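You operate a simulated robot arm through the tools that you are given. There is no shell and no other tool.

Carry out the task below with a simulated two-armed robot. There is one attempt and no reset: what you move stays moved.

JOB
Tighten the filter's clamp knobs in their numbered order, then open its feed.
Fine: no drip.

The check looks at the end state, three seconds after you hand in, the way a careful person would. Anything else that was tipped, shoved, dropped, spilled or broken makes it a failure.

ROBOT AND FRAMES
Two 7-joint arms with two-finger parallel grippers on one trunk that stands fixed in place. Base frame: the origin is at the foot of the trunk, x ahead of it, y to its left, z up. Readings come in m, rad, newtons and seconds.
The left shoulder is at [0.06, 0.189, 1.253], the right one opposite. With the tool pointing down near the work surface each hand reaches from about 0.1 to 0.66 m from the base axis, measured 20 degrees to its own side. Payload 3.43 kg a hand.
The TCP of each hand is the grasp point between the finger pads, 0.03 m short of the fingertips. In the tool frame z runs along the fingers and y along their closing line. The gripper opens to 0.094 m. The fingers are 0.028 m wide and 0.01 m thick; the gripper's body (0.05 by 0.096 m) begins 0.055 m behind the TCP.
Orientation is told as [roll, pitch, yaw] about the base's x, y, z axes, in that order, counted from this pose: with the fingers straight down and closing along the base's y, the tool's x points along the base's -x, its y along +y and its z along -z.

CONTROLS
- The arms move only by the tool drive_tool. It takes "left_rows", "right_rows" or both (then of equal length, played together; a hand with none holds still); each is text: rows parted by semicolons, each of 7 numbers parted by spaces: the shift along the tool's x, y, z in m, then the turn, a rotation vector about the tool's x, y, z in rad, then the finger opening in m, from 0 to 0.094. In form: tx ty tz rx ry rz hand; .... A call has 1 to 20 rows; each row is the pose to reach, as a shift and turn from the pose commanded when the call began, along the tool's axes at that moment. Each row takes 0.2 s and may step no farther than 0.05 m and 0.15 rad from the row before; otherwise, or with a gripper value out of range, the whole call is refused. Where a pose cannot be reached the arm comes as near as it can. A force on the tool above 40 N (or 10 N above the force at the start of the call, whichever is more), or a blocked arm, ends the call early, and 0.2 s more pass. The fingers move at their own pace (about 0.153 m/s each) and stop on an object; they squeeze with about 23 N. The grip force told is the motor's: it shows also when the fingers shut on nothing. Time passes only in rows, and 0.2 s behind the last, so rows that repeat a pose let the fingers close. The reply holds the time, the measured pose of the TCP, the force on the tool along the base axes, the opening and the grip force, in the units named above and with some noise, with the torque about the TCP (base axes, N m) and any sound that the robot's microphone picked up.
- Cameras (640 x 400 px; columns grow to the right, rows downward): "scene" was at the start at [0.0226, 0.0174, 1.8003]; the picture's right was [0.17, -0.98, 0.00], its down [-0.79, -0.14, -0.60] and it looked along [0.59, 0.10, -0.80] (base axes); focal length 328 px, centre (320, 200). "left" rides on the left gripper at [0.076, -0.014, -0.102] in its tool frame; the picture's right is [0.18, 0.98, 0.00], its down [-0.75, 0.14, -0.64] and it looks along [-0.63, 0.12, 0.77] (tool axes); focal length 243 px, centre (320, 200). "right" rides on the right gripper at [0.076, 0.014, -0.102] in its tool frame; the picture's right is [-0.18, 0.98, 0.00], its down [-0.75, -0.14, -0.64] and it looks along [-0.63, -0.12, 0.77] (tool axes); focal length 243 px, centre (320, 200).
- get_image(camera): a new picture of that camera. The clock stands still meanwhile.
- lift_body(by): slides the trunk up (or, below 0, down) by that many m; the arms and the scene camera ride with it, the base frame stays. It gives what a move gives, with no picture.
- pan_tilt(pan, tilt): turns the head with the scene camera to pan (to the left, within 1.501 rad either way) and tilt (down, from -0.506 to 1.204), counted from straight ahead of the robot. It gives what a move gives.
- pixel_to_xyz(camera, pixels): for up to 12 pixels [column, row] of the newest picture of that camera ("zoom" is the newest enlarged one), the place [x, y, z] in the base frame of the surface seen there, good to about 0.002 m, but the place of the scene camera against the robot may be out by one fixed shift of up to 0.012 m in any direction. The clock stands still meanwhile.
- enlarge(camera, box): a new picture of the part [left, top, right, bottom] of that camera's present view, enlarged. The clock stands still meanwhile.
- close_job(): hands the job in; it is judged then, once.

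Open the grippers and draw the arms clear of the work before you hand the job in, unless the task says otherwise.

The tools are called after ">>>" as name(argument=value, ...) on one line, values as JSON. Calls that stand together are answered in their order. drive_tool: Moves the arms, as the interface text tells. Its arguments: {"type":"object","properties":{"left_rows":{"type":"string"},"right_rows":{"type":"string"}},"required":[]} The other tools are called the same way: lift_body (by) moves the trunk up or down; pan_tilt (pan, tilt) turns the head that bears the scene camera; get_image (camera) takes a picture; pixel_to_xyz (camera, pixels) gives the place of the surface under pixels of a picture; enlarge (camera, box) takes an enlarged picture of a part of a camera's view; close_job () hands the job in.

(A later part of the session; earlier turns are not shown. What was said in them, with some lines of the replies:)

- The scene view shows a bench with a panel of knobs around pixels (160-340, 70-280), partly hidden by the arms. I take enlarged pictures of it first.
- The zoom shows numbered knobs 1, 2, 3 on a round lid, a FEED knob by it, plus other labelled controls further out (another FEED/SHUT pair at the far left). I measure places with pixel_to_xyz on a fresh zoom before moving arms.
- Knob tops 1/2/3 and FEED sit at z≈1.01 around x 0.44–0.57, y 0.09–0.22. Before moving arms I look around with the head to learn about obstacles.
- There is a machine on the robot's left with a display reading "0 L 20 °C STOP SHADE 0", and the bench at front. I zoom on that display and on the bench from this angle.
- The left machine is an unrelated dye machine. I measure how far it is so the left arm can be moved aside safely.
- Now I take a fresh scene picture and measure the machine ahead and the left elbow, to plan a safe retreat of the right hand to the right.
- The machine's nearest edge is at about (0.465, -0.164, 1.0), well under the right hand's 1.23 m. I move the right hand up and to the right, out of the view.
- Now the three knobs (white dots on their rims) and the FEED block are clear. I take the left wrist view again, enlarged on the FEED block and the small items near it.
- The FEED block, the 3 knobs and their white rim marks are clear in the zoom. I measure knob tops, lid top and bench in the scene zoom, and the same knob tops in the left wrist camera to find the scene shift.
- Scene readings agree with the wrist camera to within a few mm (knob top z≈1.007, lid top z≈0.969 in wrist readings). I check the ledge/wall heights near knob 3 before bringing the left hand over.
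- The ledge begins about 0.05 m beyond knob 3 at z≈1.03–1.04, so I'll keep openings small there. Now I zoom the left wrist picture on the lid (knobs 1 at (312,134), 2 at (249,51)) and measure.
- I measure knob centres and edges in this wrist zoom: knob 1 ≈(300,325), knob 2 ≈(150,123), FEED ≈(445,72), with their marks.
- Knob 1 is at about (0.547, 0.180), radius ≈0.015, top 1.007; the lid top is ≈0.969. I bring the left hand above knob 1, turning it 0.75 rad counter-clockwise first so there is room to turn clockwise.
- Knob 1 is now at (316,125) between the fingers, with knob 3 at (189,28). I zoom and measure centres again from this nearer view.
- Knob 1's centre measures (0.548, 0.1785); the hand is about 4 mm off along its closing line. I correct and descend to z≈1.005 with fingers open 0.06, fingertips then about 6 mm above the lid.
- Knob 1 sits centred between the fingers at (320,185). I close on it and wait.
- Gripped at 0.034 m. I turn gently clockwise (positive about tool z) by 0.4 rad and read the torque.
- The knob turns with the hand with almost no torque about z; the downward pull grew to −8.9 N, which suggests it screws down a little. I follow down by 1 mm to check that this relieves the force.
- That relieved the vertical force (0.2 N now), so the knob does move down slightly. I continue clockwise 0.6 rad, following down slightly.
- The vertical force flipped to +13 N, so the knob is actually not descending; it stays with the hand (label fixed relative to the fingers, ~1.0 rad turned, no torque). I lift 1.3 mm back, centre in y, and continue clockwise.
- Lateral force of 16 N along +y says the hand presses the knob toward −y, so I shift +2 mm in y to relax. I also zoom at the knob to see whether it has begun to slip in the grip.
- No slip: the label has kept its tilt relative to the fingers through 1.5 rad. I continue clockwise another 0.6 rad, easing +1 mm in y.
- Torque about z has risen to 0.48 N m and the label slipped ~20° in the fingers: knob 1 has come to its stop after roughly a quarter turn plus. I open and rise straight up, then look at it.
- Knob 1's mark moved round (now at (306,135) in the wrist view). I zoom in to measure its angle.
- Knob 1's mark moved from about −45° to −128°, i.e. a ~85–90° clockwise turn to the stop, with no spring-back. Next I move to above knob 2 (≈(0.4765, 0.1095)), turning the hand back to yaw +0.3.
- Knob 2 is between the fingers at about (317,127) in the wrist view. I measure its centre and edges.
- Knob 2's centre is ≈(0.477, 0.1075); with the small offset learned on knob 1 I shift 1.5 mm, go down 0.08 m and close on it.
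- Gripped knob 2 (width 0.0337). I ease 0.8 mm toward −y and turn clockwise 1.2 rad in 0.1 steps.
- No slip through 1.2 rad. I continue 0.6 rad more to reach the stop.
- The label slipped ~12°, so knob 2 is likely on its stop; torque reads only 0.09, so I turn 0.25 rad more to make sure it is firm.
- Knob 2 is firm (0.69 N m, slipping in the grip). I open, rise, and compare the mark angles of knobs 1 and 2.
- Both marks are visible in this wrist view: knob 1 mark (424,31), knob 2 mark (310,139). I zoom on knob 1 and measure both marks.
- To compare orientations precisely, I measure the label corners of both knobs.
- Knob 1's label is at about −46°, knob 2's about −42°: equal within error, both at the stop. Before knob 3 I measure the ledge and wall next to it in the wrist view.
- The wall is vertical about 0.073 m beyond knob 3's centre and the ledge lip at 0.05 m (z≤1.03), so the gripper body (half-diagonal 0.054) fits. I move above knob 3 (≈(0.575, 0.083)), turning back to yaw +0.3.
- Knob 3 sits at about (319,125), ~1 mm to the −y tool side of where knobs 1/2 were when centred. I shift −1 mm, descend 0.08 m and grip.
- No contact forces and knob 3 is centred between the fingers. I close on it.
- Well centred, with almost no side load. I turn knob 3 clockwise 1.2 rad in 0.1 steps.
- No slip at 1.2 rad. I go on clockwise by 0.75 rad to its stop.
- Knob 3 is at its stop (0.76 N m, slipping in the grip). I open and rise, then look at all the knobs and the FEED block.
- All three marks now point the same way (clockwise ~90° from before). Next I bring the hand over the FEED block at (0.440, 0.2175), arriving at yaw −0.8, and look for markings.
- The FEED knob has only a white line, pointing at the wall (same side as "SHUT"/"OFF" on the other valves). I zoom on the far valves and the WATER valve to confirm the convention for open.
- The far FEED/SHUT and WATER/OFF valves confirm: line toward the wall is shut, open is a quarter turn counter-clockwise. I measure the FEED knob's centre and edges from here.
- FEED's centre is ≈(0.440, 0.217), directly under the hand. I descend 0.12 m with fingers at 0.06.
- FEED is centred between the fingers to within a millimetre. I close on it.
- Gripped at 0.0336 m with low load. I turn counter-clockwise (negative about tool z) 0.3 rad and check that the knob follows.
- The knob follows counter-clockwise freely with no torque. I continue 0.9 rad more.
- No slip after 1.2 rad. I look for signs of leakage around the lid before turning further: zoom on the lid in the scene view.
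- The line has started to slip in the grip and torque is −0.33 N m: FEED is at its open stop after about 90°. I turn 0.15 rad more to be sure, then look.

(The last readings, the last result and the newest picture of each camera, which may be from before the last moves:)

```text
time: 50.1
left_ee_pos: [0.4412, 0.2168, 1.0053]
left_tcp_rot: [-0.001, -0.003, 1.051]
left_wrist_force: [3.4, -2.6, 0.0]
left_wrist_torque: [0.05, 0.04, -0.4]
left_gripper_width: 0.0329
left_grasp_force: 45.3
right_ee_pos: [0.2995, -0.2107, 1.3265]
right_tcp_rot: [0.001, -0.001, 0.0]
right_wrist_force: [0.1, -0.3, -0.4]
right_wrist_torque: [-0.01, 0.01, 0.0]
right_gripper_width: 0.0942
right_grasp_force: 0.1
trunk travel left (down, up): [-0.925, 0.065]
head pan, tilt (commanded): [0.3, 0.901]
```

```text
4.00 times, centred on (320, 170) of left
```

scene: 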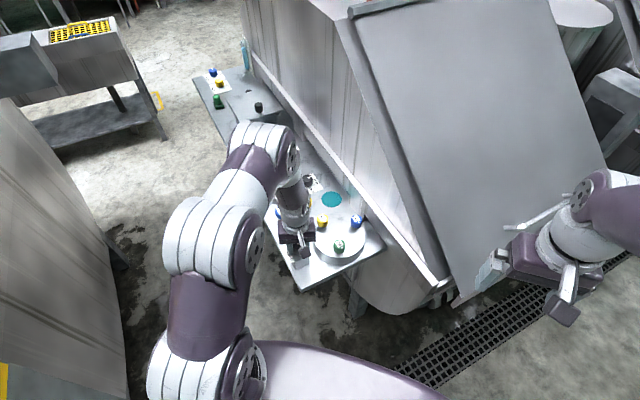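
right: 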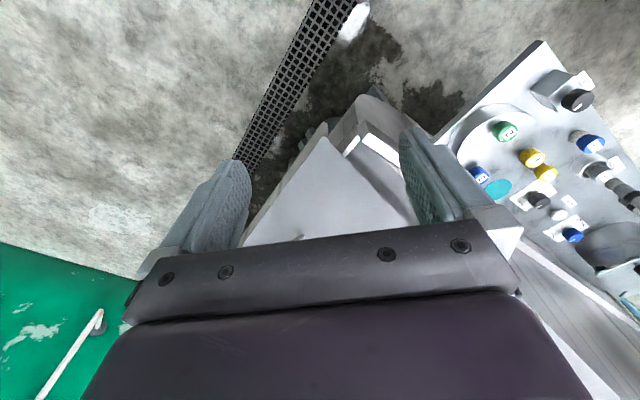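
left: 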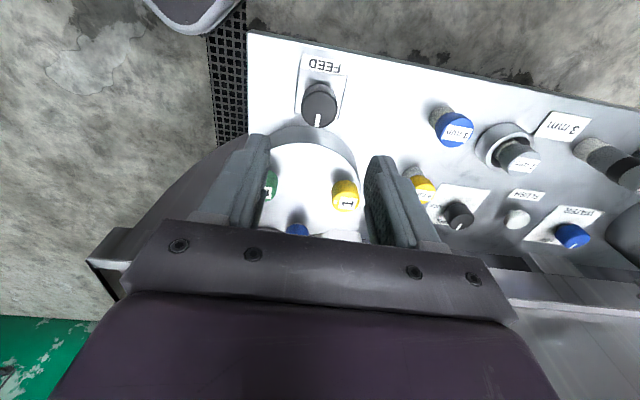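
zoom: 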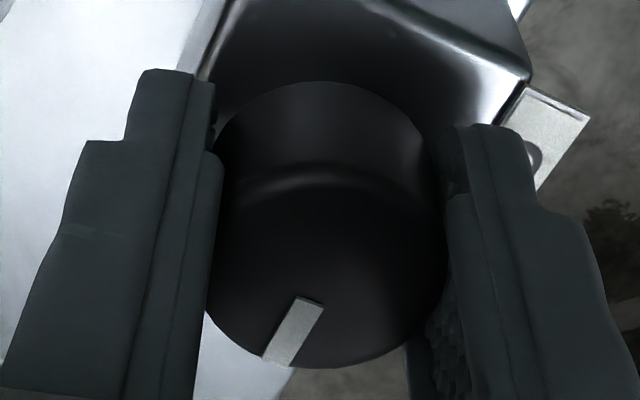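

FEED is firmly on its open stop. I release, rise straight up 0.12 m and inspect the filter and the bench for any drip.

>>> drive_tool(left_rows="0 0 0 0 0 0 0.06; 0 0 0 0 0 0 0.06; 0 0 -0.03 0 0 0 0.06; 0 0 -0.07 0 0 0 0.06; 0 0 -0.12 0 0 0 0.06")

>>> get_image(camera="left")

>>> enlarge(camera="scene", box=[270, 170, 400, 290])

```text
time: 51.4
left_ee_pos: [0.4379, 0.2152, 1.1261]
left_tcp_rot: [0.0, -0.003, 1.051]
left_wrist_force: [0.5, -0.9, 0.3]
left_wrist_torque: [0.0, 0.01, 0.04]
left_gripper_width: 0.0598
left_grasp_force: 0.0
right_ee_pos: [0.2984, -0.2098, 1.3258]
right_tcp_rot: [0.001, 0.0, 0.0]
right_wrist_force: [0.4, -0.6, -0.2]
right_wrist_torque: [-0.04, -0.03, 0.0]
right_gripper_width: 0.0941
right_grasp_force: 0.0
trunk travel left (down, up): [-0.925, 0.065]
head pan, tilt (commanded): [0.3, 0.901]
```

```text
taken
```

left: 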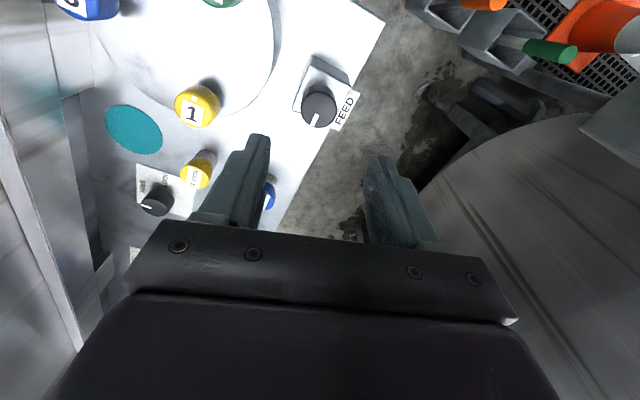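

```text
3.33 times, centred on (335, 230) of scene
```

zoom: 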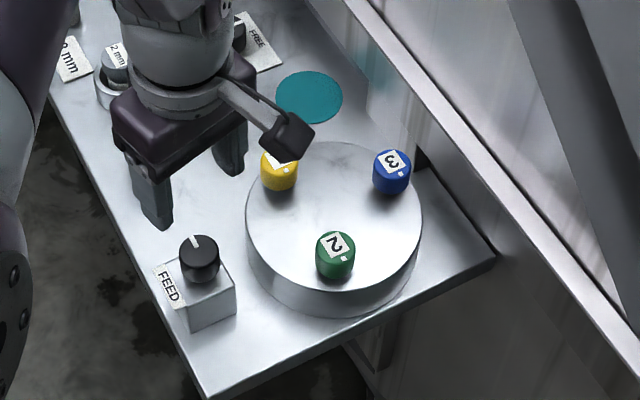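

FEED's line now points along the bench away from the robot (open), and the lid and bench look dry. I draw the left hand up and back toward its starting pose.

>>> drive_tool(left_rows="0 0 -0.03 0 0 0.1 0.06; 0.002 0.006 -0.06 0 0 0.22 0.06; 0.006 0.018 -0.085 0 0 0.34 0.07; 0.011 0.033 -0.105 0 0 0.46 0.08; 0.016 0.048 -0.12 0 0 0.58 0.094; 0.021 0.063 -0.135 0 0 0.7 0.094; 0.026 0.078 -0.145 0 0 0.82 0.094; 0.03 0.09 -0.15 0 0 0.94 0.094; 0.0324 0.0967 -0.153 0 0 1.05 0.094")

>>> get_image(camera="scene")

>>> enlarge(camera="scene", box=[270, 190, 390, 310])

>>> get_image(camera="left")

>>> enlarge(camera="left", box=[180, 60, 420, 250])

```text
time: 53.4
left_ee_pos: [0.3385, 0.2369, 1.279]
left_tcp_rot: [0.001, 0.0, -0.001]
left_wrist_force: [0.0, -0.1, 0.3]
left_wrist_torque: [0.01, -0.01, -0.01]
left_gripper_width: 0.0937
left_grasp_force: 0.0
right_ee_pos: [0.299, -0.211, 1.3256]
right_tcp_rot: [0.001, -0.002, 0.001]
right_wrist_force: [-0.6, -0.2, -0.8]
right_wrist_torque: [0.04, 0.0, -0.01]
right_gripper_width: 0.0939
right_grasp_force: 0.1
trunk travel left (down, up): [-0.925, 0.065]
head pan, tilt (commanded): [0.3, 0.901]
```

```text
taken
```

scene: 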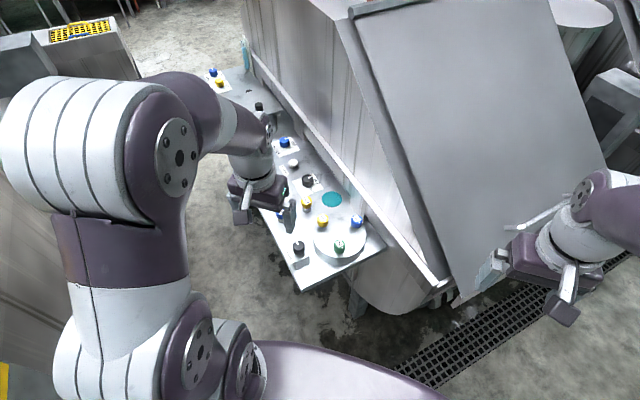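

```text
3.33 times, centred on (330, 250) of scene
```

zoom: 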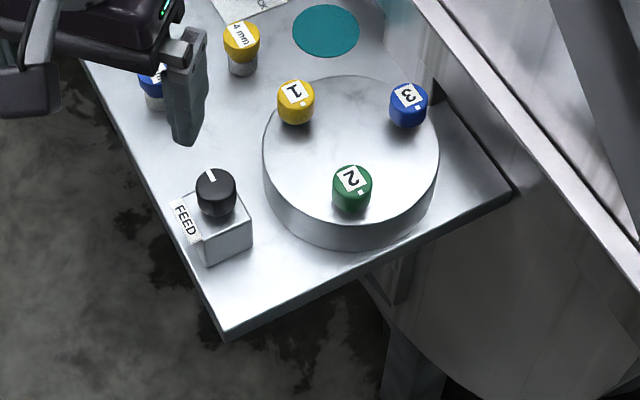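

```text
taken
```

left: 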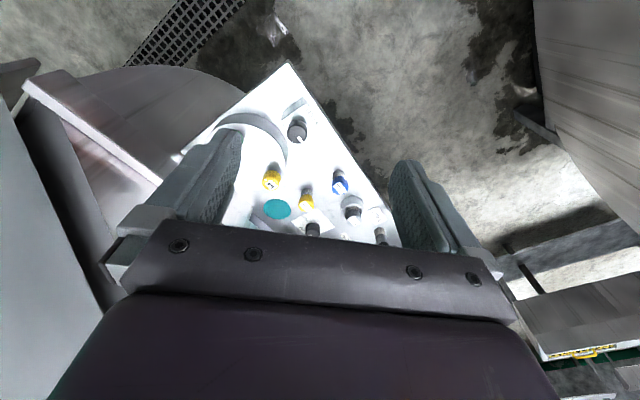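

```text
2.11 times, centred on (300, 155) of left
```

zoom: 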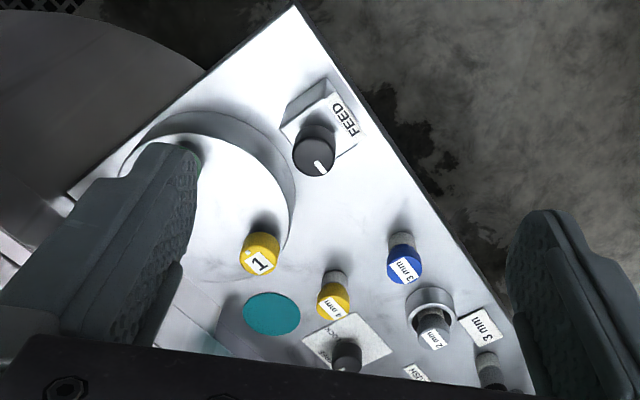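

Everything looks dry; FEED's line now points along the bench. I measure the line's direction and let 2 s pass to watch for a drip.

>>> enlarge(camera="scene", box=[285, 230, 315, 250])

>>> drive_tool(left_rows="0 0 0 0 0 0 0.094; 0 0 0 0 0 0 0.094; 0 0 0 0 0 0 0.094; 0 0 0 0 0 0 0.094; 0 0 0 0 0 0 0.094; 0 0 0 0 0 0 0.094; 0 0 0 0 0 0 0.094; 0 0 0 0 0 0 0.094; 0 0 0 0 0 0 0.094; 0 0 0 0 0 0 0.094")

>>> enlarge(camera="scene", box=[270, 190, 390, 310])

>>> enlarge(camera="scene", box=[250, 240, 450, 380])

```text
16.00 times, centred on (300, 240) of scene
```

zoom: 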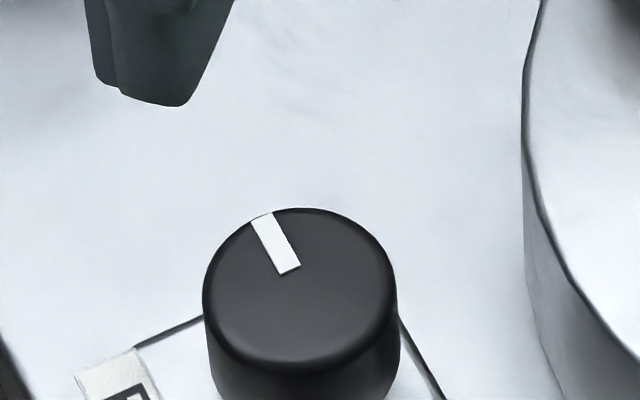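

```text
time: 55.5
left_ee_pos: [0.3395, 0.2363, 1.2781]
left_tcp_rot: [0.002, -0.001, -0.001]
left_wrist_force: [0.5, 0.5, -0.3]
left_wrist_torque: [-0.02, -0.02, -0.01]
left_gripper_width: 0.0937
left_grasp_force: 0.1
right_ee_pos: [0.2997, -0.2105, 1.3271]
right_tcp_rot: [-0.001, 0.0, 0.0]
right_wrist_force: [-0.3, -0.2, -0.4]
right_wrist_torque: [0.04, -0.03, -0.01]
right_gripper_width: 0.0941
right_grasp_force: 0.1
trunk travel left (down, up): [-0.925, 0.065]
head pan, tilt (commanded): [0.3, 0.901]
```

```text
3.33 times, centred on (330, 250) of scene
```

zoom: 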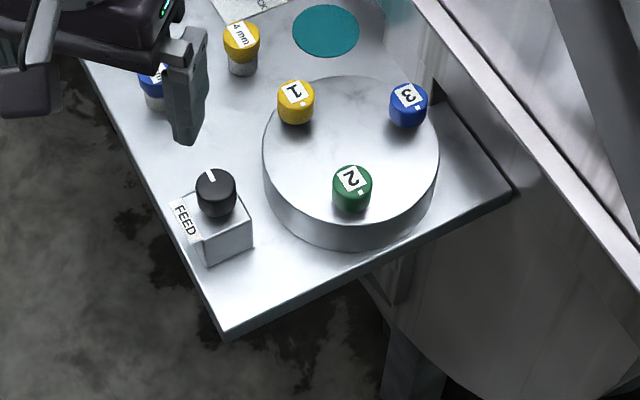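

```text
2.86 times, centred on (350, 310) of scene
```

zoom: 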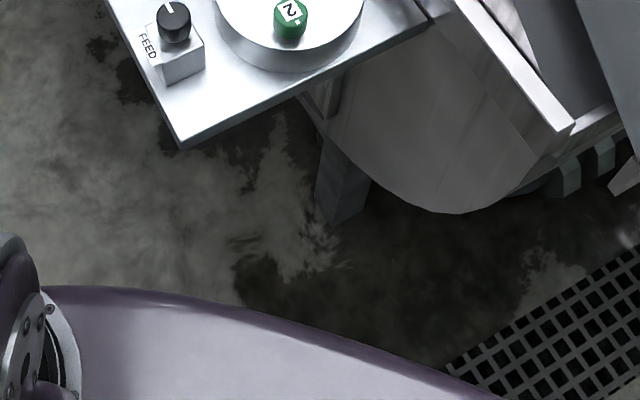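

Two seconds later the lid, bench and floor look unchanged and dry. All three clamp marks agree at their stops, FEED is open, both grippers are open, and both arms are clear, so I hand in.

>>> close_job()

```text
The job is handed in.
```

I tightened the filter's clamp knobs in order 1, 2, 3, opened its feed, and handed the job in; no result has come back yet.

- **Clamp knobs:** I turned each one clockwise about a quarter turn, until it stopped and the fingers began to slip on it. The marks on all three now point the same way.
- **Feed:** I turned the FEED knob beside the filter counter-clockwise about a quarter turn to its stop. It has no open or shut marking, so I took the direction from the other valves on the bench, where a line toward the wall means shut.
- **Drip:** I saw none on the lid, the bench or the floor when I let go of FEED, or in the last check about four seconds later.

I opened both grippers and moved both arms clear before handing in. I touched nothing else on the bench.
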